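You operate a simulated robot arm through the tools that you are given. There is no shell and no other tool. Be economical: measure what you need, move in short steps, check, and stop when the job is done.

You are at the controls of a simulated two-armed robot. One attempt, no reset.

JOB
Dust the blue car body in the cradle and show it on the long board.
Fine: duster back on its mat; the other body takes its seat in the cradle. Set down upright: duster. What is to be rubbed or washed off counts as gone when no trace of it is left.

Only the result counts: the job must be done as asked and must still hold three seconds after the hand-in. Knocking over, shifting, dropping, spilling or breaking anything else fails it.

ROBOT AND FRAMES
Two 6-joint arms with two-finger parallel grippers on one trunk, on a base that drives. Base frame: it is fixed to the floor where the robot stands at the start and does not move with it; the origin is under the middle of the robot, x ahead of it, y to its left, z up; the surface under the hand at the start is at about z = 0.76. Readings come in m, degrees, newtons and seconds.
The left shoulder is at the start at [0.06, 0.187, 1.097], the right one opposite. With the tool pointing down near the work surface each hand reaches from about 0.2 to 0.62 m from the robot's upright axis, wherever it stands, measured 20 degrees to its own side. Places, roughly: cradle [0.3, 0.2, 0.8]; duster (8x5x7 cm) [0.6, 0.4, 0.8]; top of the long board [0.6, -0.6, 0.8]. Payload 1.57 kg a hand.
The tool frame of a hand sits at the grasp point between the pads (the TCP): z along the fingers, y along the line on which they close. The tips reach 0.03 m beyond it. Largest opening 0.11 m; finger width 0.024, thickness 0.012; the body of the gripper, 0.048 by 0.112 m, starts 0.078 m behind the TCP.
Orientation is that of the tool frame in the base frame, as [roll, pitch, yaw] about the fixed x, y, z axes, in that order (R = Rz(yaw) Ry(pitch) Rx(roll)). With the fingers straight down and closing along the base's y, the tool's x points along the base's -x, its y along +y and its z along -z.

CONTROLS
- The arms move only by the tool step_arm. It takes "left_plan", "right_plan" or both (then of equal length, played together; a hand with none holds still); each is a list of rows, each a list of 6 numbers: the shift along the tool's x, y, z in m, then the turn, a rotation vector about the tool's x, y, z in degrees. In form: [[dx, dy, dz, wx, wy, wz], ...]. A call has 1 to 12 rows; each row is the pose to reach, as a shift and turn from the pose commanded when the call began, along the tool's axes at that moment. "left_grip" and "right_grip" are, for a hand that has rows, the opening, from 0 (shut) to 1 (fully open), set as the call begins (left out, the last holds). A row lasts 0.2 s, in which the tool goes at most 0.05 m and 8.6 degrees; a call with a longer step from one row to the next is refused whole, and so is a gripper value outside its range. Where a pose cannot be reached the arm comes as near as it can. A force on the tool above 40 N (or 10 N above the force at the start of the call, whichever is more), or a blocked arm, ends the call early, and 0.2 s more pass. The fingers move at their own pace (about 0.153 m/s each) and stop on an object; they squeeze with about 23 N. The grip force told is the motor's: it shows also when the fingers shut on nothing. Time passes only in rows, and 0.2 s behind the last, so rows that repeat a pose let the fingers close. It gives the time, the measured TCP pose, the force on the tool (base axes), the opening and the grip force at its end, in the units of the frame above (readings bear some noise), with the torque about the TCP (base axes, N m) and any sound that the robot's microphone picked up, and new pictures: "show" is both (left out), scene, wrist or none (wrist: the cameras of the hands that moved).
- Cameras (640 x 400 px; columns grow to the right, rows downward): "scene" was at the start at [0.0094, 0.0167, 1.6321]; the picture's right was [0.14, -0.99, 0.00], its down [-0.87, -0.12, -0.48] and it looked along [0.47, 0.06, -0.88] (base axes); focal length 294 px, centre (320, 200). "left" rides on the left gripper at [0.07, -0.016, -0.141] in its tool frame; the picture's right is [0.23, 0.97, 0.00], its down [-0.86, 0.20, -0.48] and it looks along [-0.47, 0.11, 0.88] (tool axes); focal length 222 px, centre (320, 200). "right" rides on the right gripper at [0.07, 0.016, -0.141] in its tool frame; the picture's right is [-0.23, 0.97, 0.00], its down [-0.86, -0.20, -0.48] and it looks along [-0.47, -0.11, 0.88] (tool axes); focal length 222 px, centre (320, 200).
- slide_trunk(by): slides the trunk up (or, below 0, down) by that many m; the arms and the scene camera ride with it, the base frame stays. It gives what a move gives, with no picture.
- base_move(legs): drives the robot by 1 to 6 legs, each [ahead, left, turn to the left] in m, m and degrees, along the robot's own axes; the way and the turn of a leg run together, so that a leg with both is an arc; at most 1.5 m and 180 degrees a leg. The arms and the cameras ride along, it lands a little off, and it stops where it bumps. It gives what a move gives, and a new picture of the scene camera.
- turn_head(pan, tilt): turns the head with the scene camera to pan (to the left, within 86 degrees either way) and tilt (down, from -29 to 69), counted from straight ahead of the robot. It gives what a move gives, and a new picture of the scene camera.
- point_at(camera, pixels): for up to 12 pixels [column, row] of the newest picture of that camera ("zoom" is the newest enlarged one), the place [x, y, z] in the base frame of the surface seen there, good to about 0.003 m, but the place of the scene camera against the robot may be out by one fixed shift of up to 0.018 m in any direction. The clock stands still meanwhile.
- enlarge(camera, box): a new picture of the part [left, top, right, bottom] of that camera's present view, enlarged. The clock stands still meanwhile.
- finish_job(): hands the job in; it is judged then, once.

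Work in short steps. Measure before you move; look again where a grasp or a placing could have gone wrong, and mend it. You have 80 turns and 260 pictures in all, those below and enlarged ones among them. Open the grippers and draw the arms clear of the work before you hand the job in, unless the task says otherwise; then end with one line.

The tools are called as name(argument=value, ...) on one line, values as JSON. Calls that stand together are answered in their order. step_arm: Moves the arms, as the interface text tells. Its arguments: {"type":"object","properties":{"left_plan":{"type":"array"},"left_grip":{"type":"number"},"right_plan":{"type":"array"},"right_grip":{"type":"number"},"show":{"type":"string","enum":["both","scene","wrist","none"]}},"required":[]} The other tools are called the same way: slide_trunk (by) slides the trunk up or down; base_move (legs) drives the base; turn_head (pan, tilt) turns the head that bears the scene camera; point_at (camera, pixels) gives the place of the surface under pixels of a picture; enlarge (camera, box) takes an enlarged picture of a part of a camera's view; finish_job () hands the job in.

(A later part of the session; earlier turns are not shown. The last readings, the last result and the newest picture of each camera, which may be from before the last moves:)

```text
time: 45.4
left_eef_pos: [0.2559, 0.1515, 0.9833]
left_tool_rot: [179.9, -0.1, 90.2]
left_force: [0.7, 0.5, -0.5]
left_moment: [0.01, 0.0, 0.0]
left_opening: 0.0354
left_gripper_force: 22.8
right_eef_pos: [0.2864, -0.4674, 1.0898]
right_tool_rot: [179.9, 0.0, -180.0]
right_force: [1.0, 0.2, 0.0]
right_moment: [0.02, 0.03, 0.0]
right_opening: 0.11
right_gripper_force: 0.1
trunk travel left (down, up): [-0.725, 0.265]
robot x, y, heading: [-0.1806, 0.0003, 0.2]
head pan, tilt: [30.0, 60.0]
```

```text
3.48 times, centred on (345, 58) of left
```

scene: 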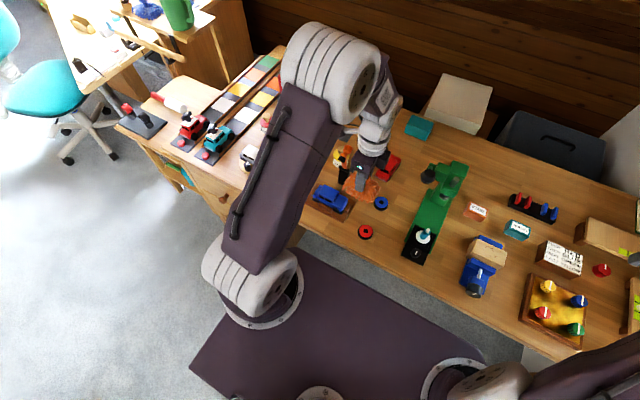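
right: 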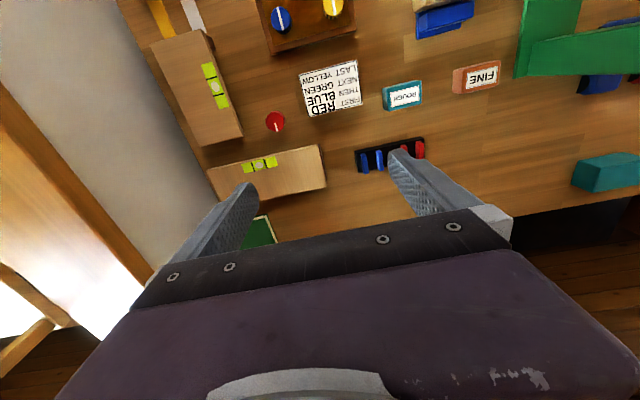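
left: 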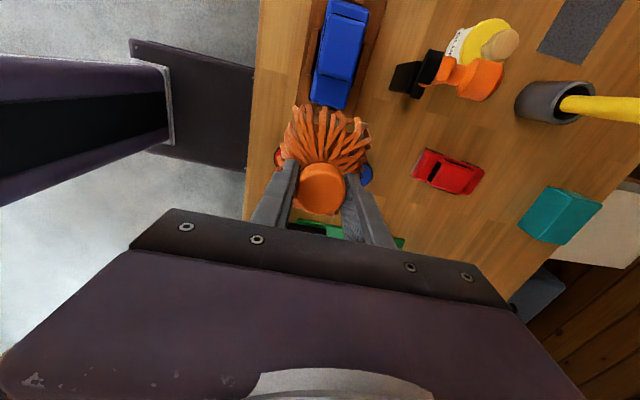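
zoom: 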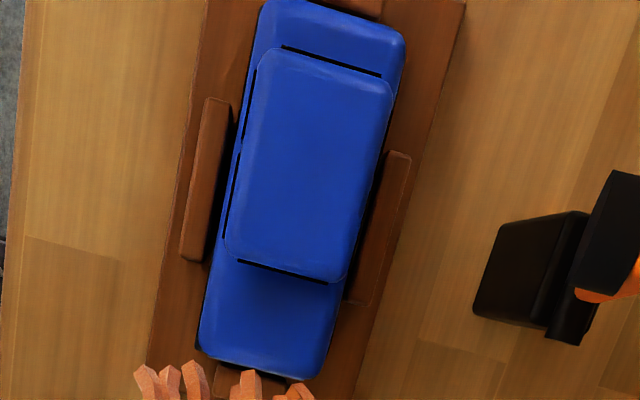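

Clean. Take the duster back: up, over, then drive forward.

step_arm(left_plan=[[0, 0, -0.042, 0, 0, 0], [0.04, 0, -0.045, 0, 0, 0], [0.08, 0, -0.045, 0, 0, 0], [0.12, 0, -0.045, 0, 0, 0], [0.16, 0, -0.045, 0, 0, 0], [0.197, 0, -0.045, 0, 0, 0], [0.197, 0.04, -0.045, 0, 0, 0], [0.197, 0.08, -0.045, 0, 0, 0], [0.197, 0.113, -0.045, 0, 0, 0]], show="none")

base_move(legs=[[0.18, 0, 0]])

```text
time: 47.4
left_eef_pos: [0.3713, 0.3509, 1.0282]
left_tool_rot: [-179.9, 0.1, 90.1]
left_force: [-0.2, -0.7, -0.5]
left_moment: [-0.02, 0.03, 0.03]
left_opening: 0.0351
left_gripper_force: 22.8
right_eef_pos: [0.2876, -0.466, 1.0894]
right_tool_rot: [-180.0, -0.1, -179.8]
right_force: [0.4, 0.0, -0.3]
right_moment: [-0.02, 0.02, -0.01]
right_opening: 0.1098
right_gripper_force: 0.1
trunk travel left (down, up): [-0.725, 0.265]
robot x, y, heading: [-0.1808, -0.0019, 0.1]
head pan, tilt: [30.0, 60.0]
```

```text
time: 48.9
left_eef_pos: [0.5492, 0.3512, 1.028]
left_tool_rot: [179.9, -0.1, 90.2]
left_force: [-0.4, 0.6, -0.4]
left_moment: [-0.05, -0.07, 0.03]
left_opening: 0.0351
left_gripper_force: 23.1
right_eef_pos: [0.4665, -0.4656, 1.0909]
right_tool_rot: [179.9, 0.1, -179.9]
right_force: [0.6, 0.1, -0.3]
right_moment: [-0.02, 0.0, 0.04]
right_opening: 0.1103
right_gripper_force: 0.1
trunk travel left (down, up): [-0.725, 0.265]
robot x, y, heading: [-0.0002, -0.0011, -0.0]
head pan, tilt: [30.0, 60.0]
```

scene: 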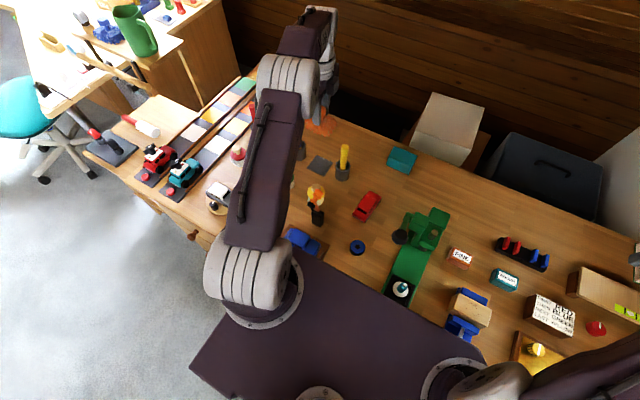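

Look at the mat from the hand now.

step_arm(left_plan=[[0, 0, 0, 0, 0, 0]], show="wrist")

enlarge(camera="scene", box=[290, 130, 370, 200])

point_at(camera="zoom", pixels=[[165, 235], [245, 190], [330, 245], [245, 300]])

```text
time: 49.3
left_eef_pos: [0.5485, 0.3509, 1.0282]
left_tool_rot: [179.9, 0.0, 90.2]
left_force: [0.9, 0.4, -0.5]
left_moment: [0.05, -0.01, 0.02]
left_opening: 0.0353
left_gripper_force: 23.6
right_eef_pos: [0.4655, -0.4666, 1.092]
right_tool_rot: [180.0, 0.1, -179.9]
right_force: [-0.7, 0.1, 0.6]
right_moment: [0.01, -0.04, 0.01]
right_opening: 0.1099
right_gripper_force: 0.0
trunk travel left (down, up): [-0.725, 0.265]
robot x, y, heading: [0.0062, 0.0039, 0.3]
head pan, tilt: [30.0, 60.0]
```

left: 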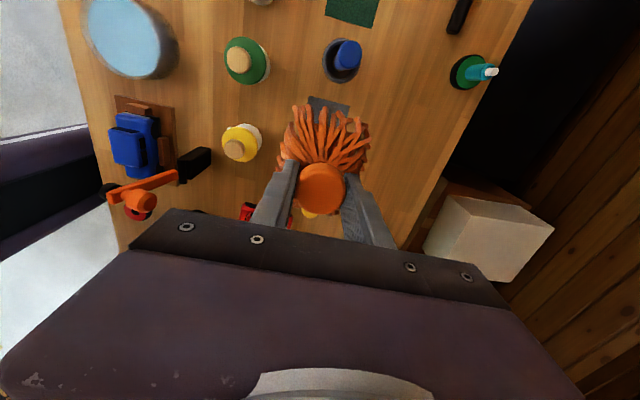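

```text
5.71 times, centred on (330, 165) of scene
```

zoom: 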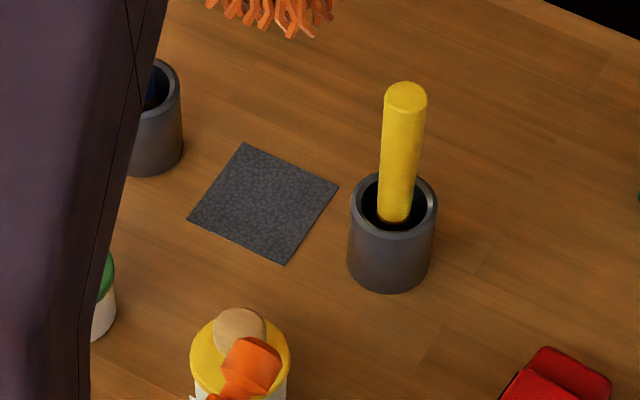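

```text
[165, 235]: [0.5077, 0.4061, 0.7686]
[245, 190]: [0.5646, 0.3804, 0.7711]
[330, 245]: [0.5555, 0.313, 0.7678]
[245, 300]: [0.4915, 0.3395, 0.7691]
```

Measure the mat's true corners in the zoom; plus the knob of the green/yellow pots for calibration against the wrist camera.

point_at(camera="zoom", pixels=[[245, 145], [336, 188], [283, 262], [190, 216], [262, 203], [405, 95], [238, 328]])

point_at(camera="left", pixels=[[235, 146], [348, 103], [310, 98], [331, 99]])

```text
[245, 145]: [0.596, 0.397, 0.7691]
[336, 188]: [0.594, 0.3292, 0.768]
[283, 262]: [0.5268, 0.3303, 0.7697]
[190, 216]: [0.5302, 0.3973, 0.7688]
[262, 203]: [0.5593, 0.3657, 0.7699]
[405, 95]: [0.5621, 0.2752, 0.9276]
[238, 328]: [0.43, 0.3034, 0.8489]
```

```text
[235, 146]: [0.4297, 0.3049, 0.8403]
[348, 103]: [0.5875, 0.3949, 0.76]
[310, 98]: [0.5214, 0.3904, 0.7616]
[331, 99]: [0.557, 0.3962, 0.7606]
```

Mat ≈ x 0.522–0.590, y 0.325–0.393. Lower the duster at (0.553,0.354) to z≈0.8205.

step_arm(left_plan=[[0.003, 0.004, 0.04, 0, 0, 0], [0.003, 0.004, 0.085, 0, 0, 0], [0.003, 0.004, 0.13, 0, 0, 0], [0.003, 0.004, 0.17, 0, 0, 0], [0.003, 0.004, 0.195, 0, 0, 0], [0.003, 0.004, 0.204, 0, 0, 0], [0.003, 0.004, 0.2075, 0, 0, 0], [0.003, 0.004, 0.2075, 0, 0, 0]], show="wrist")

```text
time: 51.1
left_eef_pos: [0.555, 0.3541, 0.8204]
left_tool_rot: [-180.0, 0.1, 90.1]
left_force: [0.3, -0.1, -1.0]
left_moment: [0.01, 0.01, -0.01]
left_opening: 0.0351
left_gripper_force: 23.5
right_eef_pos: [0.4679, -0.4661, 1.0896]
right_tool_rot: [180.0, 0.0, -179.9]
right_force: [0.1, 0.8, -0.2]
right_moment: [0.01, -0.02, 0.04]
right_opening: 0.1101
right_gripper_force: 0.0
trunk travel left (down, up): [-0.725, 0.265]
robot x, y, heading: [-0.0004, 0.0013, 0.2]
head pan, tilt: [30.0, 60.0]
```

left: 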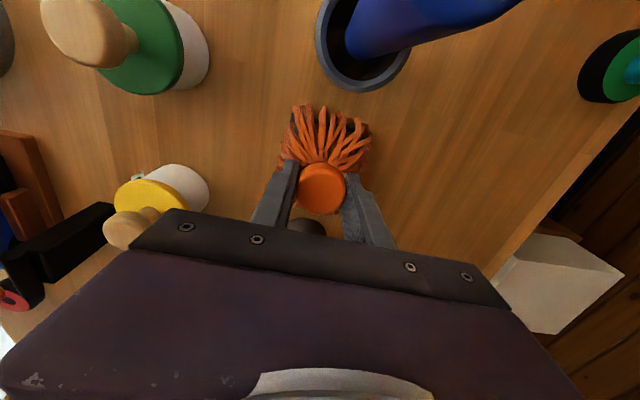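

Just above or touching. Lower 1 mm steps until contact, then release and rise.

step_arm(left_plan=[[0, 0, 0.001, 0, 0, 0], [0, 0, 0.002, 0, 0, 0], [0, 0, 0.002, 0, 0, 0]], show="none")

step_arm(left_plan=[[0, 0, 0, 0, 0, 0], [0, 0, 0, 0, 0, 0], [0, 0, -0.03, 0, 0, 0], [0, 0, -0.07, 0, 0, 0], [0, 0, -0.115, 0, 0, 0], [0, 0, -0.16, 0, 0, 0], [0, 0, -0.205, 0, 0, 0]], left_grip=0.65, show="wrist")

enlarge(camera="left", box=[270, 70, 380, 180])

```text
time: 51.9
left_eef_pos: [0.5547, 0.3542, 0.8186]
left_tool_rot: [-179.9, 0.0, 90.2]
left_force: [0.2, 0.1, -0.7]
left_moment: [0.0, 0.02, -0.01]
left_opening: 0.0354
left_gripper_force: 23.2
right_eef_pos: [0.4674, -0.4659, 1.0903]
right_tool_rot: [-180.0, 0.0, -179.9]
right_force: [-0.3, -1.1, 0.2]
right_moment: [0.01, 0.06, 0.0]
right_opening: 0.1097
right_gripper_force: 0.1
trunk travel left (down, up): [-0.725, 0.265]
robot x, y, heading: [0.0014, -0.0023, -0.0]
head pan, tilt: [30.0, 60.0]
```

```text
time: 53.5
left_eef_pos: [0.5524, 0.3531, 1.0251]
left_tool_rot: [180.0, 0.0, 90.2]
left_force: [0.9, 0.5, -0.4]
left_moment: [-0.02, 0.02, -0.02]
left_opening: 0.0717
left_gripper_force: 0.0
right_eef_pos: [0.4673, -0.4671, 1.0908]
right_tool_rot: [-179.9, 0.0, -179.9]
right_force: [0.2, -0.5, 0.0]
right_moment: [0.0, -0.01, 0.01]
right_opening: 0.1101
right_gripper_force: 0.0
trunk travel left (down, up): [-0.725, 0.265]
robot x, y, heading: [0.0016, -0.0001, -0.0]
head pan, tilt: [30.0, 60.0]
```

left: 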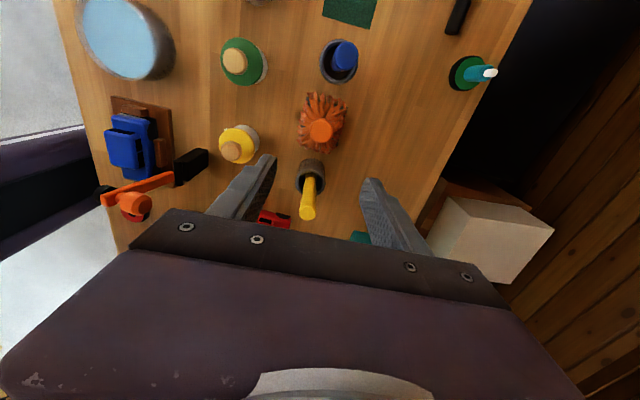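

```text
3.64 times, centred on (325, 125) of left
```

zoom: 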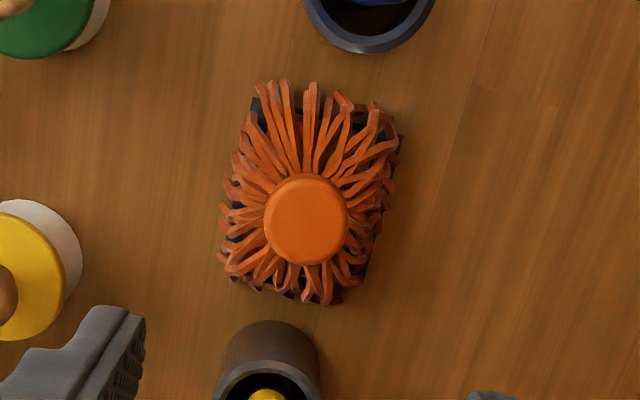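

Duster stands upright on its mat. Next: the right hand will take the blue body from the cradle. Raise both hands first (clearing the press knob), then drive back 0.18 and left 0.25.

step_arm(left_plan=[[0, -0.03, -0.024, 0, 0, 0], [0, -0.06, -0.048, 0, 0, 0], [0, -0.09, -0.072, 0, 0, 0], [0, -0.12, -0.096, 0, 0, 0], [0, -0.15, -0.12, 0, 0, 0]], right_plan=[[0, 0, -0.024, 0, 0, 0], [0, 0, -0.048, 0, 0, 0], [0, 0, -0.072, 0, 0, 0], [0, 0, -0.096, 0, 0, 0], [0, 0, -0.12, 0, 0, 0]], show="none")

base_move(legs=[[-0.18, 0, 0], [0, 0.25, 0]])

```text
time: 54.7
left_eef_pos: [0.4006, 0.3539, 1.1447]
left_tool_rot: [180.0, 0.0, 90.1]
left_force: [-0.7, 0.5, 0.3]
left_moment: [-0.01, -0.01, -0.01]
left_opening: 0.0715
left_gripper_force: 0.1
right_eef_pos: [0.4547, -0.4584, 1.2041]
right_tool_rot: [179.9, 0.1, -180.0]
right_force: [-0.2, -0.1, 0.8]
right_moment: [-0.01, -0.03, 0.02]
right_opening: 0.1101
right_gripper_force: 0.1
right hand out of reach, approached as far as the arm can: row 4, 5
trunk travel left (down, up): [-0.725, 0.265]
robot x, y, heading: [-0.0008, -0.0028, -0.1]
head pan, tilt: [30.0, 60.0]
```

```text
time: 57.6
left_eef_pos: [0.2235, 0.5983, 1.1445]
left_tool_rot: [-180.0, 0.0, 90.1]
left_force: [0.8, -0.5, 0.2]
left_moment: [-0.02, -0.02, -0.03]
left_opening: 0.0718
left_gripper_force: 0.1
right_eef_pos: [0.2755, -0.2129, 1.2035]
right_tool_rot: [180.0, 0.0, 180.0]
right_force: [0.0, 0.0, 0.3]
right_moment: [0.02, -0.01, 0.04]
right_opening: 0.1102
right_gripper_force: 0.0
trunk travel left (down, up): [-0.725, 0.265]
robot x, y, heading: [-0.1824, 0.2435, 0.3]
head pan, tilt: [30.0, 60.0]
```

scene: 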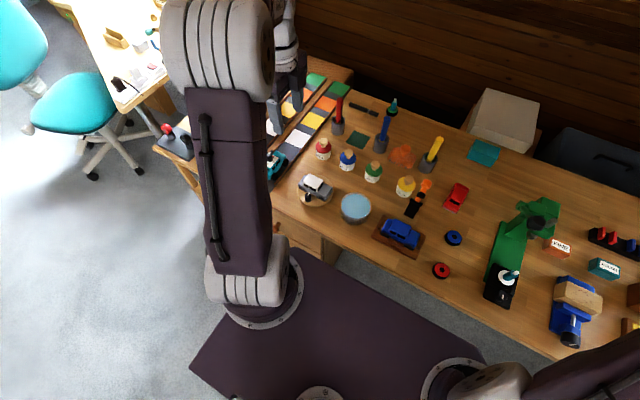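

Clear. Swing the right hand over at z≈1.2: first +y with 10° lean, then the +90° yaw.

step_arm(right_plan=[[0, 0.04, 0, 0, 2, 0], [0, 0.08, 0, 0, 4, 0], [0, 0.12, 0, 0, 6, 0], [0, 0.16, 0, 0, 8, 0], [0, 0.2, 0, 0, 10, 0]], right_grip=0.65, show="none")

step_arm(right_plan=[[0.0018, 0.0273, 0.0003, 1.42, 0, -8.05], [0.0036, 0.0545, 0.0006, 2.84, 0, -16.1], [0.0054, 0.0818, 0.0009, 4.25, 0, -24.2], [0.0072, 0.109, 0.0012, 5.67, 0, -32.2], [0.009, 0.136, 0.0015, 7.09, 0, -40.3], [0.0108, 0.164, 0.002, 8.51, 0, -48.3], [0.011, 0.191, 0.015, 9.93, 0, -56.4], [0.009, 0.218, 0.035, 11.35, 0, -64.4], [0.007, 0.245, 0.06, 12.76, 0, -72.5], [0.005, 0.273, 0.08, 14.2, 0, -80.5], [0.0023, 0.3, 0.102, 15.6, 0, -88.6]], show="both")

```text
time: 58.8
left_eef_pos: [0.2238, 0.6012, 1.1443]
left_tool_rot: [180.0, 0.0, 90.1]
left_force: [1.0, 0.5, 0.7]
left_moment: [0.0, 0.01, -0.03]
left_opening: 0.0715
left_gripper_force: 0.1
right_eef_pos: [0.2768, -0.0107, 1.2025]
right_tool_rot: [-179.8, -10.1, -179.9]
right_force: [0.0, 0.5, -0.1]
right_moment: [-0.02, 0.0, -0.01]
right_opening: 0.0719
right_gripper_force: 0.0
trunk travel left (down, up): [-0.725, 0.265]
robot x, y, heading: [-0.1771, 0.2464, 0.4]
head pan, tilt: [30.0, 60.0]
```

```text
time: 61.2
left_eef_pos: [0.2237, 0.6005, 1.1441]
left_tool_rot: [180.0, -0.1, 90.2]
left_force: [0.9, -0.1, 0.9]
left_moment: [0.0, -0.01, -0.01]
left_opening: 0.0714
left_gripper_force: 0.1
right_eef_pos: [0.2551, 0.2894, 1.1027]
right_tool_rot: [-179.9, -10.1, -89.8]
right_force: [-0.3, 1.2, 0.1]
right_moment: [0.0, -0.03, -0.02]
right_opening: 0.0712
right_gripper_force: 0.1
trunk travel left (down, up): [-0.725, 0.265]
robot x, y, heading: [-0.179, 0.2516, 0.1]
head pan, tilt: [30.0, 60.0]
```

scene: 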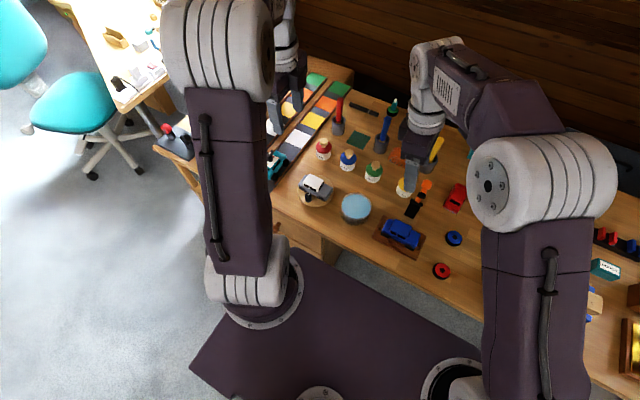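
right: 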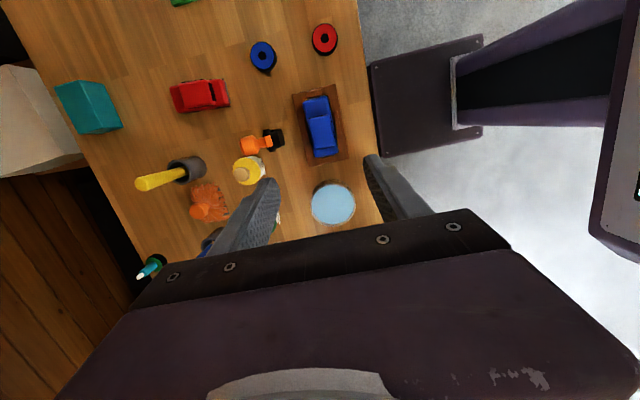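

Right hand in place above the cradle. Measure the blue body from this camera.

enlarge(camera="right", box=[280, 75, 360, 175])

point_at(camera="zoom", pixels=[[100, 5], [150, 340], [180, 60], [210, 310], [110, 100], [130, 330], [320, 200]])

```text
4.00 times, centred on (320, 125) of right
```

zoom: 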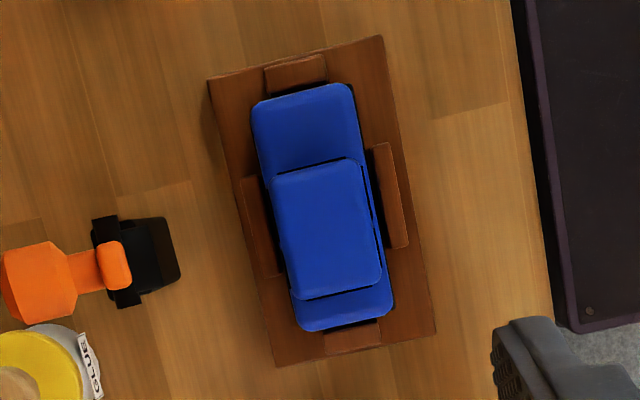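

```text
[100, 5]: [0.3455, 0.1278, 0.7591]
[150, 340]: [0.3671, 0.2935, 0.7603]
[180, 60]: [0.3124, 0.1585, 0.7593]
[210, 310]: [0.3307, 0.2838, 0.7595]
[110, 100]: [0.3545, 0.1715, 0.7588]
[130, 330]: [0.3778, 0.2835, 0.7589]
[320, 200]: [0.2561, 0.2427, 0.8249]
```

point_at(camera="zoom", pixels=[[262, 115], [352, 92], [305, 95], [300, 325], [388, 308], [345, 322], [284, 240], [378, 230], [395, 195], [256, 225], [372, 150], [350, 340]])

```text
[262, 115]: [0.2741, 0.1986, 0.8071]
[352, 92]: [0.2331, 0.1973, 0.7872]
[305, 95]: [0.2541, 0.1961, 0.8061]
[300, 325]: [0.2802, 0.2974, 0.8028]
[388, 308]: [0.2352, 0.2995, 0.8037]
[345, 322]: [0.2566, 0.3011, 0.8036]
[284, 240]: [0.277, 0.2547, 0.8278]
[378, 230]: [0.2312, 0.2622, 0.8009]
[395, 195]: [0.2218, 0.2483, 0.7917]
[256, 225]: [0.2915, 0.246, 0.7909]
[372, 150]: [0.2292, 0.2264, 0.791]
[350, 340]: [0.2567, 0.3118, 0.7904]
```

Body centre (0.2565,0.2485). Lower the right hand at y≈0.2885 to z≈0.85, then look.

step_arm(right_plan=[[-0.0061, -0.0014, 0.0355, 0, 0, 0], [-0.0122, -0.0014, 0.071, 0, 0, 0], [-0.0184, -0.0014, 0.107, 0, 0, 0], [-0.0245, -0.0014, 0.142, 0, 0, 0], [-0.0306, -0.0014, 0.178, 0, 0, 0], [-0.0368, -0.0014, 0.213, 0, 0, 0], [-0.0429, -0.0014, 0.249, 0, 0, 0]], show="both")

enlarge(camera="scene", box=[360, 150, 460, 270])

```text
time: 62.8
left_eef_pos: [0.2248, 0.6015, 1.1426]
left_tool_rot: [-180.0, -0.1, 90.1]
left_force: [0.3, -0.2, 0.3]
left_moment: [0.0, -0.01, 0.02]
left_opening: 0.0716
left_gripper_force: 0.2
right_eef_pos: [0.2571, 0.2871, 0.8511]
right_tool_rot: [-180.0, -10.0, -89.9]
right_force: [0.3, -0.2, -0.4]
right_moment: [-0.01, -0.03, 0.01]
right_opening: 0.0719
right_gripper_force: 0.1
trunk travel left (down, up): [-0.725, 0.265]
robot x, y, heading: [-0.1781, 0.246, 0.0]
head pan, tilt: [30.0, 60.0]
```

scene: 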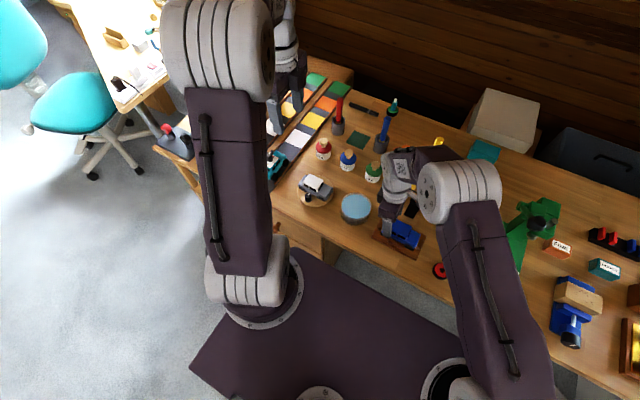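
right: 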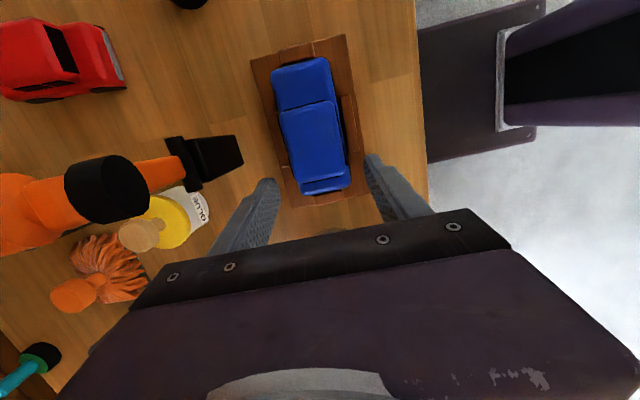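

```text
3.33 times, centred on (410, 210) of scene
```

zoom: 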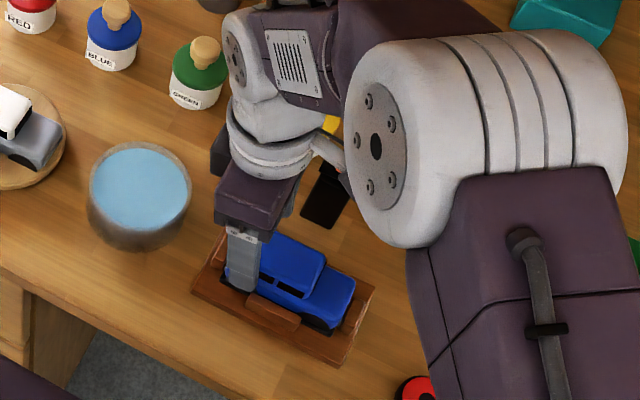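

Good alignment, clear of the drill. Final lowering and closing.

step_arm(right_plan=[[-0.003, 0.0005, 0.014, 0, 0, 0], [-0.006, 0.0005, 0.028, 0, 0, 0], [-0.006, 0.0005, 0.028, 0, 0, 0]], show="none")

step_arm(right_plan=[[0, 0, 0, 0, 0, 0], [0, 0, 0, 0, 0, 0], [0, 0, 0, 0, 0, 0]], right_grip=0.2, show="wrist")

```text
time: 63.6
left_eef_pos: [0.2231, 0.5992, 1.144]
left_tool_rot: [179.9, -0.1, 90.0]
left_force: [0.4, 0.2, -0.3]
left_moment: [-0.01, 0.0, -0.01]
left_opening: 0.0713
left_gripper_force: 0.1
right_eef_pos: [0.2552, 0.2883, 0.8217]
right_tool_rot: [180.0, -10.0, -89.9]
right_force: [-0.4, 0.4, -0.6]
right_moment: [0.02, -0.02, 0.01]
right_opening: 0.0717
right_gripper_force: 0.0
trunk travel left (down, up): [-0.725, 0.265]
robot x, y, heading: [-0.1783, 0.2443, 0.1]
head pan, tilt: [30.0, 60.0]
```

```text
time: 64.4
left_eef_pos: [0.2236, 0.6001, 1.1436]
left_tool_rot: [-180.0, -0.1, 90.1]
left_force: [0.6, 0.2, 0.9]
left_moment: [0.03, 0.01, 0.01]
left_opening: 0.0715
left_gripper_force: 0.0
right_eef_pos: [0.2566, 0.288, 0.8225]
right_tool_rot: [180.0, -10.1, -89.9]
right_force: [-0.4, 0.0, -0.1]
right_moment: [0.02, -0.01, -0.01]
right_opening: 0.0492
right_gripper_force: 23.0
trunk travel left (down, up): [-0.725, 0.265]
robot x, y, heading: [-0.1778, 0.2481, -0.0]
head pan, tilt: [30.0, 60.0]
```

right: 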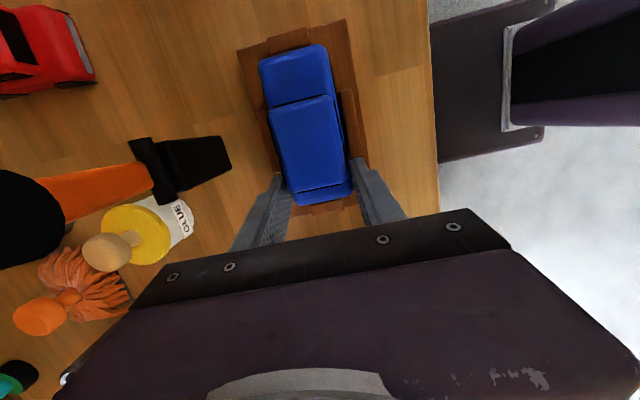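

Gripped at 0.0492. Lift 0.3 m straight up, and raise the trunk 0.1 to pass well over the press knob.

step_arm(right_plan=[[0.0035, 0, -0.02, 0, 0, 0], [0.0104, 0, -0.059, 0, 0, 0], [0.0191, 0, -0.108, 0, 0, 0], [0.0273, 0, -0.155, 0, 0, 0], [0.0356, 0, -0.202, 0, 0, 0], [0.0438, 0, -0.249, 0, 0, 0], [0.052, 0, -0.2955, 0, 0, 0]], show="wrist")

slide_trunk(by=0.1)

turn_head(pan=-30, tilt=50)

```text
time: 66.0
left_eef_pos: [0.2242, 0.5992, 1.1442]
left_tool_rot: [-180.0, 0.0, 90.1]
left_force: [-0.5, 0.4, 0.3]
left_moment: [-0.01, -0.03, -0.02]
left_opening: 0.0716
left_gripper_force: 0.1
right_eef_pos: [0.2564, 0.2872, 1.1225]
right_tool_rot: [179.8, -10.0, -89.8]
right_force: [1.1, 0.2, -1.1]
right_moment: [0.03, -0.02, 0.01]
right_opening: 0.0493
right_gripper_force: 22.8
trunk travel left (down, up): [-0.725, 0.265]
robot x, y, heading: [-0.1798, 0.2498, 0.3]
head pan, tilt: [30.0, 60.0]
```

right: 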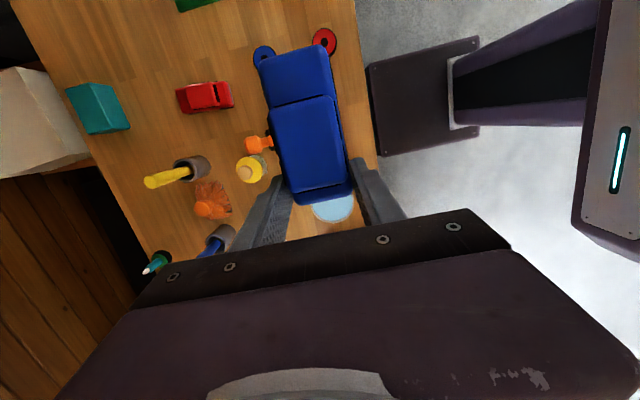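

```text
time: 67.4
left_eef_pos: [0.2233, 0.5994, 1.2443]
left_tool_rot: [179.8, 0.0, 90.1]
left_force: [0.6, -0.1, -0.3]
left_moment: [0.01, 0.0, -0.05]
left_opening: 0.0716
left_gripper_force: 0.0
right_eef_pos: [0.2559, 0.2872, 1.2229]
right_tool_rot: [-180.0, -10.0, -89.9]
right_force: [-0.7, -0.3, -1.4]
right_moment: [0.03, -0.01, -0.02]
right_opening: 0.0494
right_gripper_force: 22.8
trunk travel left (down, up): [-0.825, 0.165]
robot x, y, heading: [-0.1807, 0.249, 0.1]
head pan, tilt: [30.0, 60.0]
```

```text
time: 68.7
left_eef_pos: [0.2243, 0.6006, 1.2435]
left_tool_rot: [-179.9, 0.0, 90.1]
left_force: [-0.4, 0.2, -0.6]
left_moment: [-0.02, -0.02, -0.03]
left_opening: 0.0715
left_gripper_force: 0.1
right_eef_pos: [0.2565, 0.2879, 1.2221]
right_tool_rot: [-180.0, -10.0, -89.9]
right_force: [0.0, 0.4, -0.9]
right_moment: [0.04, 0.01, 0.01]
right_opening: 0.0494
right_gripper_force: 22.8
trunk travel left (down, up): [-0.825, 0.165]
robot x, y, heading: [-0.1759, 0.2441, -0.2]
head pan, tilt: [-30.0, 50.0]
```

scene: 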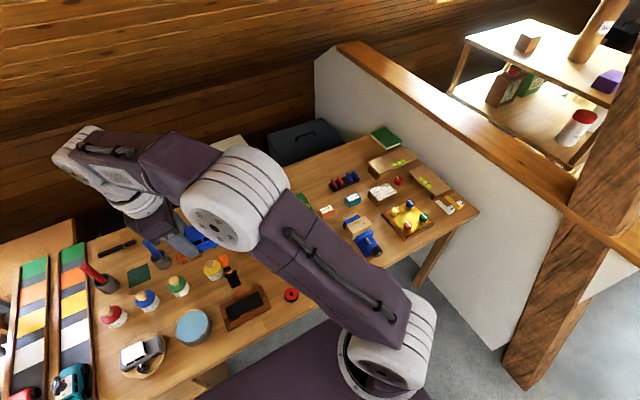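

Path to the right is open; the wall stands at about y −0.75. Drive right 0.5, then ahead 0.18.

base_move(legs=[[0, -0.5, 0], [0.18, 0, 0]])

```text
time: 72.7
left_eef_pos: [0.3999, 0.1049, 1.2454]
left_tool_rot: [179.8, 0.0, 90.3]
left_force: [-0.4, -0.5, 0.1]
left_moment: [0.02, -0.03, 0.02]
left_opening: 0.0713
left_gripper_force: 0.0
right_eef_pos: [0.4314, -0.2064, 1.2246]
right_tool_rot: [-180.0, -10.0, -89.9]
right_force: [0.3, 0.1, -1.5]
right_moment: [0.03, -0.01, 0.0]
right_opening: 0.0494
right_gripper_force: 22.8
trunk travel left (down, up): [-0.825, 0.165]
robot x, y, heading: [0.0003, -0.2519, 0.5]
head pan, tilt: [-30.0, 50.0]
```

scene: 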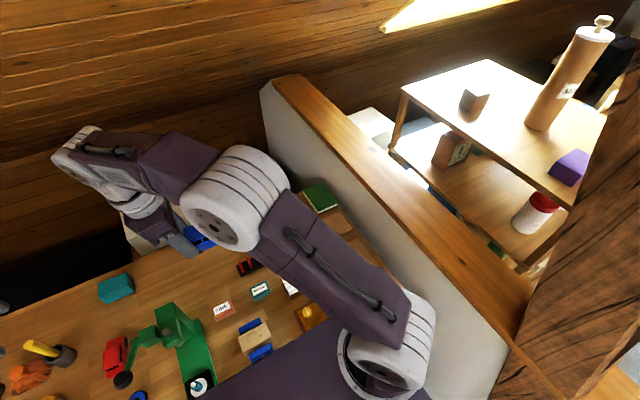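

Swing the right hand over the long board at the same height.

step_arm(right_plan=[[0.0382, -0.0131, 0.0067, 0, 0, 0], [0.0764, -0.0262, 0.0135, 0, 0, 0], [0.1146, -0.0393, 0.0202, 0, 0, 0], [0.1528, -0.0524, 0.0269, 0, 0, 0], [0.191, -0.0656, 0.0337, 0, 0, 0], [0.2292, -0.0787, 0.0404, 0, 0, 0], [0.2674, -0.0918, 0.0471, 0, 0, 0], [0.3056, -0.1049, 0.0539, 0, 0, 0], [0.3438, -0.118, 0.0606, 0, 0, 0]], show="both")

```text
time: 74.7
left_eef_pos: [0.4045, 0.1022, 1.2438]
left_tool_rot: [-180.0, -0.1, 90.4]
left_force: [0.6, -0.6, 1.5]
left_moment: [0.01, -0.01, -0.03]
left_opening: 0.0715
left_gripper_force: 0.0
right_eef_pos: [0.5564, -0.559, 1.2218]
right_tool_rot: [179.9, -9.9, -89.8]
right_force: [0.0, 0.8, -1.5]
right_moment: [0.05, 0.05, -0.03]
right_opening: 0.0493
right_gripper_force: 23.2
trunk travel left (down, up): [-0.825, 0.165]
robot x, y, heading: [0.0058, -0.2479, 0.1]
head pan, tilt: [-30.0, 50.0]
```

scene: 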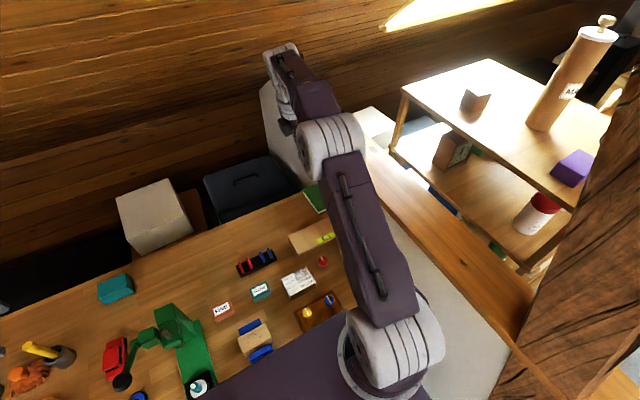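
right: 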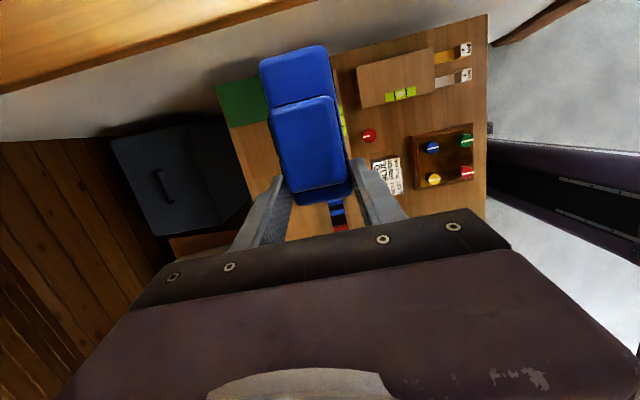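

Reached. Lower trunk 0.1, then the arm to z≈0.91 and check.

slide_trunk(by=-0.1)

step_arm(right_plan=[[-0.009, 0.003, 0.0345, 0, 0, 0], [-0.016, 0.006, 0.07, 0, 0, 0], [-0.022, 0.006, 0.105, 0, 0, 0], [-0.028, 0.006, 0.14, 0, 0, 0], [-0.035, 0.006, 0.175, 0, 0, 0], [-0.0403, 0.006, 0.208, 0, 0, 0]], show="both")

enlarge(camera="right", box=[200, 0, 420, 220])

```text
time: 76.0
left_eef_pos: [0.4032, 0.1047, 1.1448]
left_tool_rot: [-180.0, 0.0, 90.2]
left_force: [0.1, 0.1, -0.2]
left_moment: [0.02, 0.0, 0.04]
left_opening: 0.0714
left_gripper_force: 0.1
right_eef_pos: [0.5537, -0.5558, 1.1228]
right_tool_rot: [180.0, -10.0, -89.9]
right_force: [-0.3, -0.3, -0.9]
right_moment: [0.02, -0.03, -0.01]
right_opening: 0.0493
right_gripper_force: 22.9
trunk travel left (down, up): [-0.725, 0.265]
robot x, y, heading: [0.0065, -0.2512, 0.5]
head pan, tilt: [-30.0, 50.0]
```

```text
time: 77.4
left_eef_pos: [0.4039, 0.1043, 1.1438]
left_tool_rot: [180.0, 0.0, 90.3]
left_force: [0.4, 0.8, -0.2]
left_moment: [0.0, 0.01, 0.0]
left_opening: 0.0716
left_gripper_force: 0.1
right_eef_pos: [0.5492, -0.5532, 0.9088]
right_tool_rot: [179.9, -9.9, -89.8]
right_force: [-0.4, 0.2, -0.9]
right_moment: [0.03, 0.02, 0.01]
right_opening: 0.0494
right_gripper_force: 23.0
trunk travel left (down, up): [-0.725, 0.265]
robot x, y, heading: [0.0038, -0.2504, 0.3]
head pan, tilt: [-30.0, 50.0]
```

scene: 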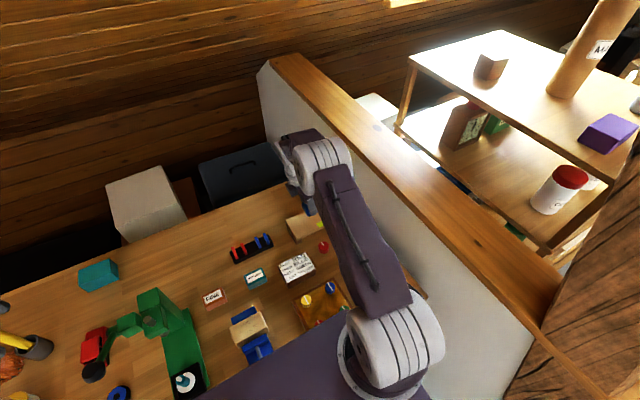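
right: 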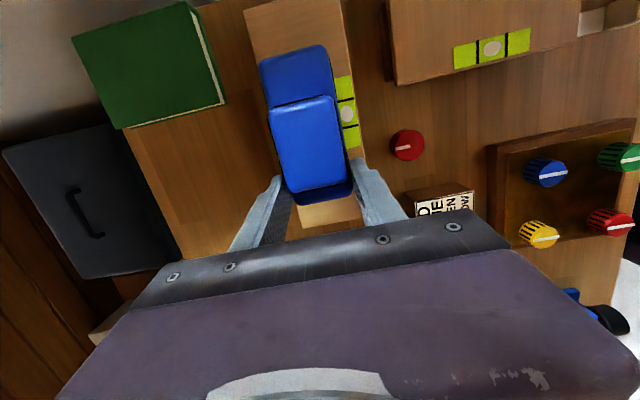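

```text
1.82 times, centred on (310, 110) of right
```

zoom: 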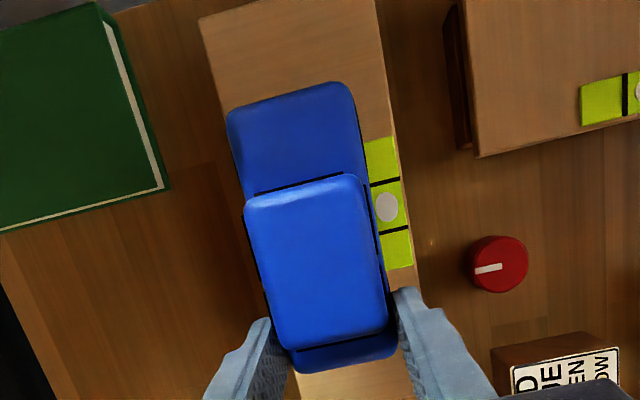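

Measure board edges, level and car in this zoom.

point_at(camera="zoom", pixels=[[205, 25], [370, 8], [408, 275], [240, 300], [390, 205], [232, 120], [350, 92], [290, 90], [345, 385], [300, 388], [222, 70], [372, 150]])

```text
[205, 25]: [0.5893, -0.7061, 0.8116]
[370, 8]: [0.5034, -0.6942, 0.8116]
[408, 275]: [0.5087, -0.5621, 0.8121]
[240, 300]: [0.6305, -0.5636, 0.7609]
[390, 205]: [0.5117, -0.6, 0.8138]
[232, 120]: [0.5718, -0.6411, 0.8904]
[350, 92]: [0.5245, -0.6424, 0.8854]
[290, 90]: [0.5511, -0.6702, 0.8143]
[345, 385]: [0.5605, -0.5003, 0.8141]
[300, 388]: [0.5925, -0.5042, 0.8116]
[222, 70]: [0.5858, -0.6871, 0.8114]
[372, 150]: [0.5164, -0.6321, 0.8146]
```

Board x 0.503–0.590, level strip x<0.52. Lower at x 0.554 to just above the top, then feel for contact.

step_arm(right_plan=[[0, -0.005, 0.018, 0, 0, 0], [-0.003, -0.005, 0.036, 0, 0, 0], [-0.0055, -0.005, 0.049, 0, 0, 0], [-0.0063, -0.005, 0.0525, 0, 0, 0], [-0.0063, -0.005, 0.0525, 0, 0, 0]], show="none")

step_arm(right_plan=[[0, 0, 0.001, 0, 0, 0], [0, 0, 0.001, 0, 0, 0]], show="wrist")

```text
time: 78.6
left_eef_pos: [0.4025, 0.1048, 1.1453]
left_tool_rot: [180.0, 0.0, 90.3]
left_force: [1.0, -0.2, -0.8]
left_moment: [-0.01, 0.03, 0.0]
left_opening: 0.0715
left_gripper_force: 0.1
right_eef_pos: [0.554, -0.5552, 0.8573]
right_tool_rot: [180.0, -9.9, -89.7]
right_force: [0.0, -0.3, -0.4]
right_moment: [0.03, -0.01, -0.01]
right_opening: 0.0496
right_gripper_force: 23.2
trunk travel left (down, up): [-0.725, 0.265]
robot x, y, heading: [0.0005, -0.2484, 0.2]
head pan, tilt: [-30.0, 50.0]
```

```text
time: 79.2
left_eef_pos: [0.4032, 0.1033, 1.1446]
left_tool_rot: [179.9, 0.0, 90.3]
left_force: [0.7, -0.7, 0.6]
left_moment: [0.02, -0.02, 0.03]
left_opening: 0.0714
left_gripper_force: 0.0
right_eef_pos: [0.5543, -0.5552, 0.8563]
right_tool_rot: [180.0, -10.0, -89.8]
right_force: [-0.5, 0.2, -0.5]
right_moment: [0.06, 0.01, 0.01]
right_opening: 0.0493
right_gripper_force: 22.8
trunk travel left (down, up): [-0.725, 0.265]
robot x, y, heading: [-0.0002, -0.2489, 0.2]
head pan, tilt: [-30.0, 50.0]
```

right: 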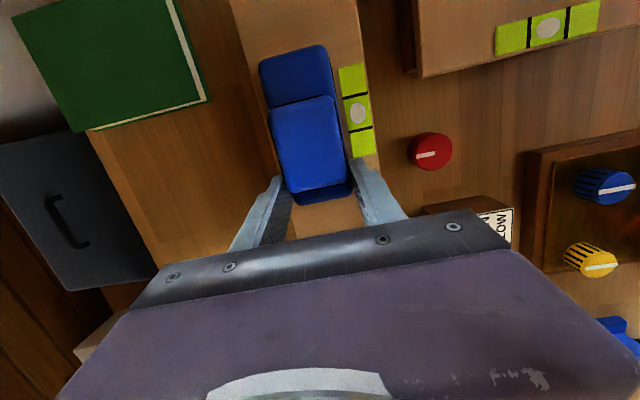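

No contact yet; lower 1 mm at a time.

step_arm(right_plan=[[-0.0002, 0, 0.001, 0, 0, 0], [-0.0003, 0, 0.002, 0, 0, 0], [-0.0003, 0, 0.002, 0, 0, 0]], show="none")

step_arm(right_plan=[[0, 0, 0.001, 0, 0, 0], [0, 0, 0.001, 0, 0, 0]], show="none")

```text
time: 80.0
left_eef_pos: [0.4034, 0.1036, 1.1453]
left_tool_rot: [179.9, 0.0, 90.3]
left_force: [-0.1, -0.8, 0.5]
left_moment: [0.0, 0.02, 0.0]
left_opening: 0.0713
left_gripper_force: 0.0
right_eef_pos: [0.5534, -0.556, 0.8554]
right_tool_rot: [180.0, -9.9, -89.9]
right_force: [0.0, -0.1, -0.2]
right_moment: [0.03, 0.01, 0.02]
right_opening: 0.0494
right_gripper_force: 23.0
trunk travel left (down, up): [-0.725, 0.265]
robot x, y, heading: [0.0011, -0.2524, 0.2]
head pan, tilt: [-30.0, 50.0]
```

```text
time: 80.6
left_eef_pos: [0.4033, 0.105, 1.1441]
left_tool_rot: [-179.9, 0.1, 90.3]
left_force: [-0.5, -1.2, -0.6]
left_moment: [0.0, 0.01, -0.01]
left_opening: 0.0716
left_gripper_force: 0.1
right_eef_pos: [0.5544, -0.5564, 0.8545]
right_tool_rot: [180.0, -10.0, -89.7]
right_force: [1.1, 0.2, 0.6]
right_moment: [-0.11, -0.05, 0.04]
right_opening: 0.0492
right_gripper_force: 22.7
trunk travel left (down, up): [-0.725, 0.265]
robot x, y, heading: [-0.0014, -0.2433, 0.1]
head pan, tilt: [-30.0, 50.0]
```

Light touch (moment changed). Release and rise.

step_arm(right_plan=[[0, 0, 0, 0, 0, 0], [0, 0, 0, 0, 0, 0], [0.0035, 0, -0.02, 0, 0, 0], [0.0104, 0, -0.059, 0, 0, 0], [0.0191, 0, -0.108, 0, 0, 0], [0.0273, 0, -0.155, 0, 0, 0], [0.0356, 0, -0.202, 0, 0, 0], [0.0434, 0, -0.246, 0, 0, 0]], right_grip=0.65, show="both")

enlarge(camera="right", box=[240, 40, 400, 200])

```text
time: 82.4
left_eef_pos: [0.4022, 0.1035, 1.1434]
left_tool_rot: [180.0, 0.0, 90.3]
left_force: [-0.1, 1.4, 0.1]
left_moment: [-0.01, 0.0, -0.02]
left_opening: 0.0715
left_gripper_force: 0.0
right_eef_pos: [0.5522, -0.5552, 1.1048]
right_tool_rot: [-180.0, -10.0, -89.8]
right_force: [0.8, -0.4, 0.7]
right_moment: [0.0, -0.02, 0.01]
right_opening: 0.0716
right_gripper_force: 0.0
trunk travel left (down, up): [-0.725, 0.265]
robot x, y, heading: [0.001, -0.2508, 0.2]
head pan, tilt: [-30.0, 50.0]
```

scene: 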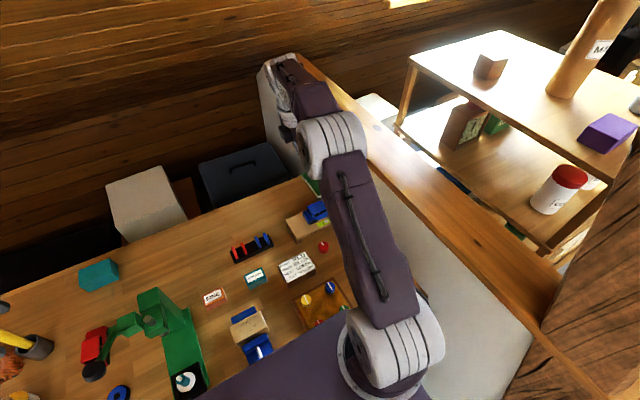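
right: 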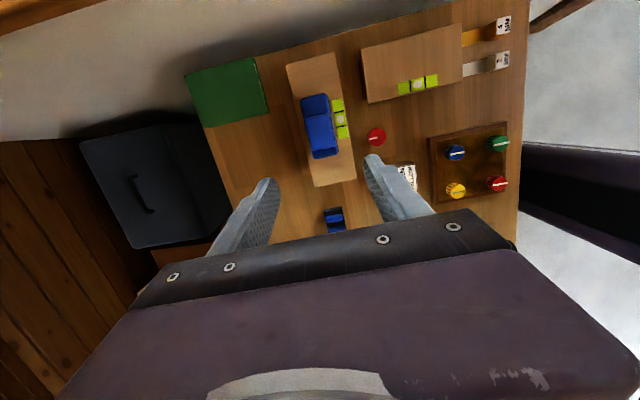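

```text
2.50 times, centred on (320, 120) of right
```

zoom: 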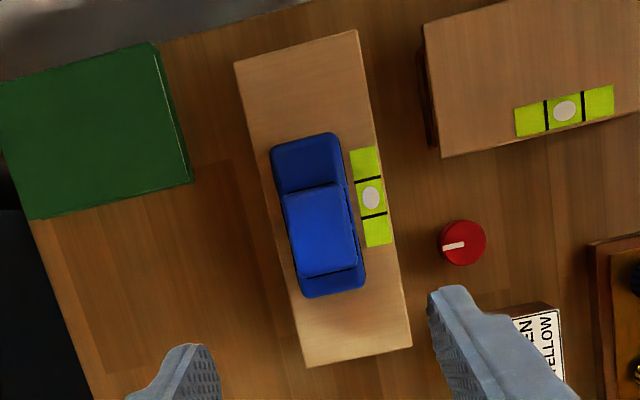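

Blue rests on the long board beside the level. Now drive back left 0.25 for the red body and turn the head.

base_move(legs=[[0, 0.25, 0]])

turn_head(pan=20, tilt=58)

step_arm(left_plan=[[0, 0, 0, 0, 0, -8], [0, 0, 0, 0, 0, -16], [0, 0, 0, 0, 0, -24], [0, 0, 0, 0, 0, -32], [0, 0, 0, 0, 0, -40], [0, 0, 0, 0, 0, -48], [0, 0, 0, 0, 0, -56], [0, 0, 0, 0, 0, -64], [0, 0, 0, 0, 0, -72], [0, 0, 0, 0, 0, -80], [0, 0, 0, 0, 0, -88], [0, 0, 0, 0, 0, -90.3]], show="both")

```text
time: 84.2
left_eef_pos: [0.4026, 0.3527, 1.144]
left_tool_rot: [-180.0, -0.2, 90.2]
left_force: [-0.7, 0.8, 0.0]
left_moment: [-0.02, -0.02, 0.0]
left_opening: 0.0717
left_gripper_force: 0.1
right_eef_pos: [0.5511, -0.3083, 1.1034]
right_tool_rot: [-180.0, -9.9, -89.8]
right_force: [-0.1, -0.6, 0.7]
right_moment: [0.04, 0.04, -0.02]
right_opening: 0.0716
right_gripper_force: 0.1
trunk travel left (down, up): [-0.725, 0.265]
robot x, y, heading: [0.0006, -0.0008, 0.2]
head pan, tilt: [-30.0, 50.0]
```

scene: 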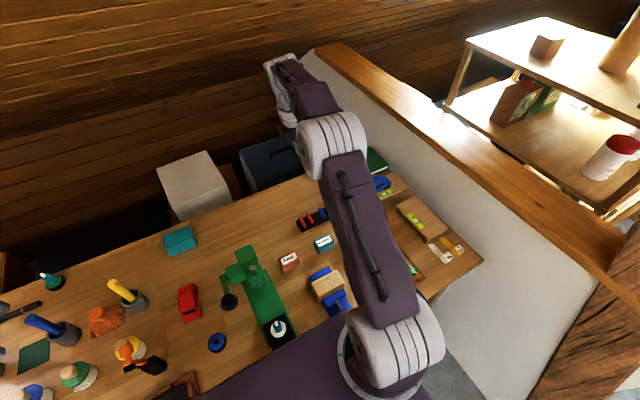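

```text
time: 85.4
left_eef_pos: [0.4025, 0.3542, 1.1434]
left_tool_rot: [180.0, 0.0, 90.3]
left_force: [-0.2, -1.2, -0.2]
left_moment: [-0.01, -0.01, -0.02]
left_opening: 0.0716
left_gripper_force: 0.2
right_eef_pos: [0.5504, -0.3066, 1.1048]
right_tool_rot: [180.0, -10.0, -89.8]
right_force: [0.3, 0.7, -0.4]
right_moment: [0.01, 0.03, 0.02]
right_opening: 0.0715
right_gripper_force: 0.0
trunk travel left (down, up): [-0.725, 0.265]
robot x, y, heading: [0.0012, -0.0014, 0.5]
head pan, tilt: [20.0, 58.0]
```

scene: 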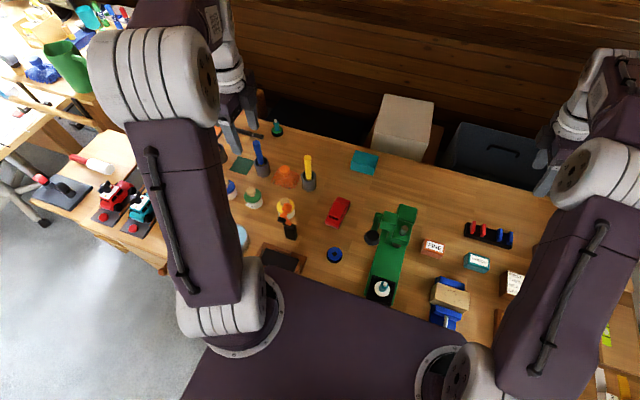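

```text
time: 88.0
left_eef_pos: [0.4031, 0.3542, 1.1441]
left_tool_rot: [-180.0, 0.0, -179.3]
left_force: [0.5, -0.8, 0.1]
left_moment: [0.02, 0.01, 0.0]
left_opening: 0.0712
left_gripper_force: 0.1
right_eef_pos: [0.5501, -0.3064, 1.1047]
right_tool_rot: [179.9, -10.0, -89.8]
right_force: [-0.6, 0.9, 0.2]
right_moment: [0.01, -0.01, 0.04]
right_opening: 0.0714
right_gripper_force: 0.1
trunk travel left (down, up): [-0.725, 0.265]
robot x, y, heading: [-0.0024, -0.0016, -0.3]
head pan, tilt: [20.0, 58.0]
```

scene: 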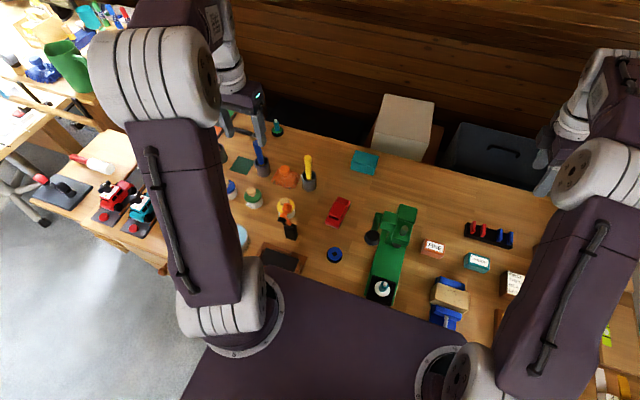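
left: 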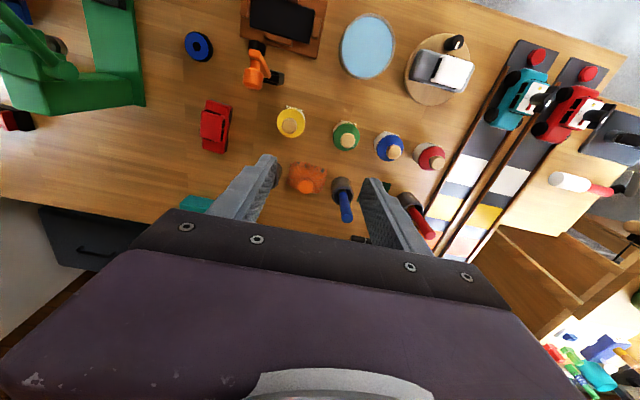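

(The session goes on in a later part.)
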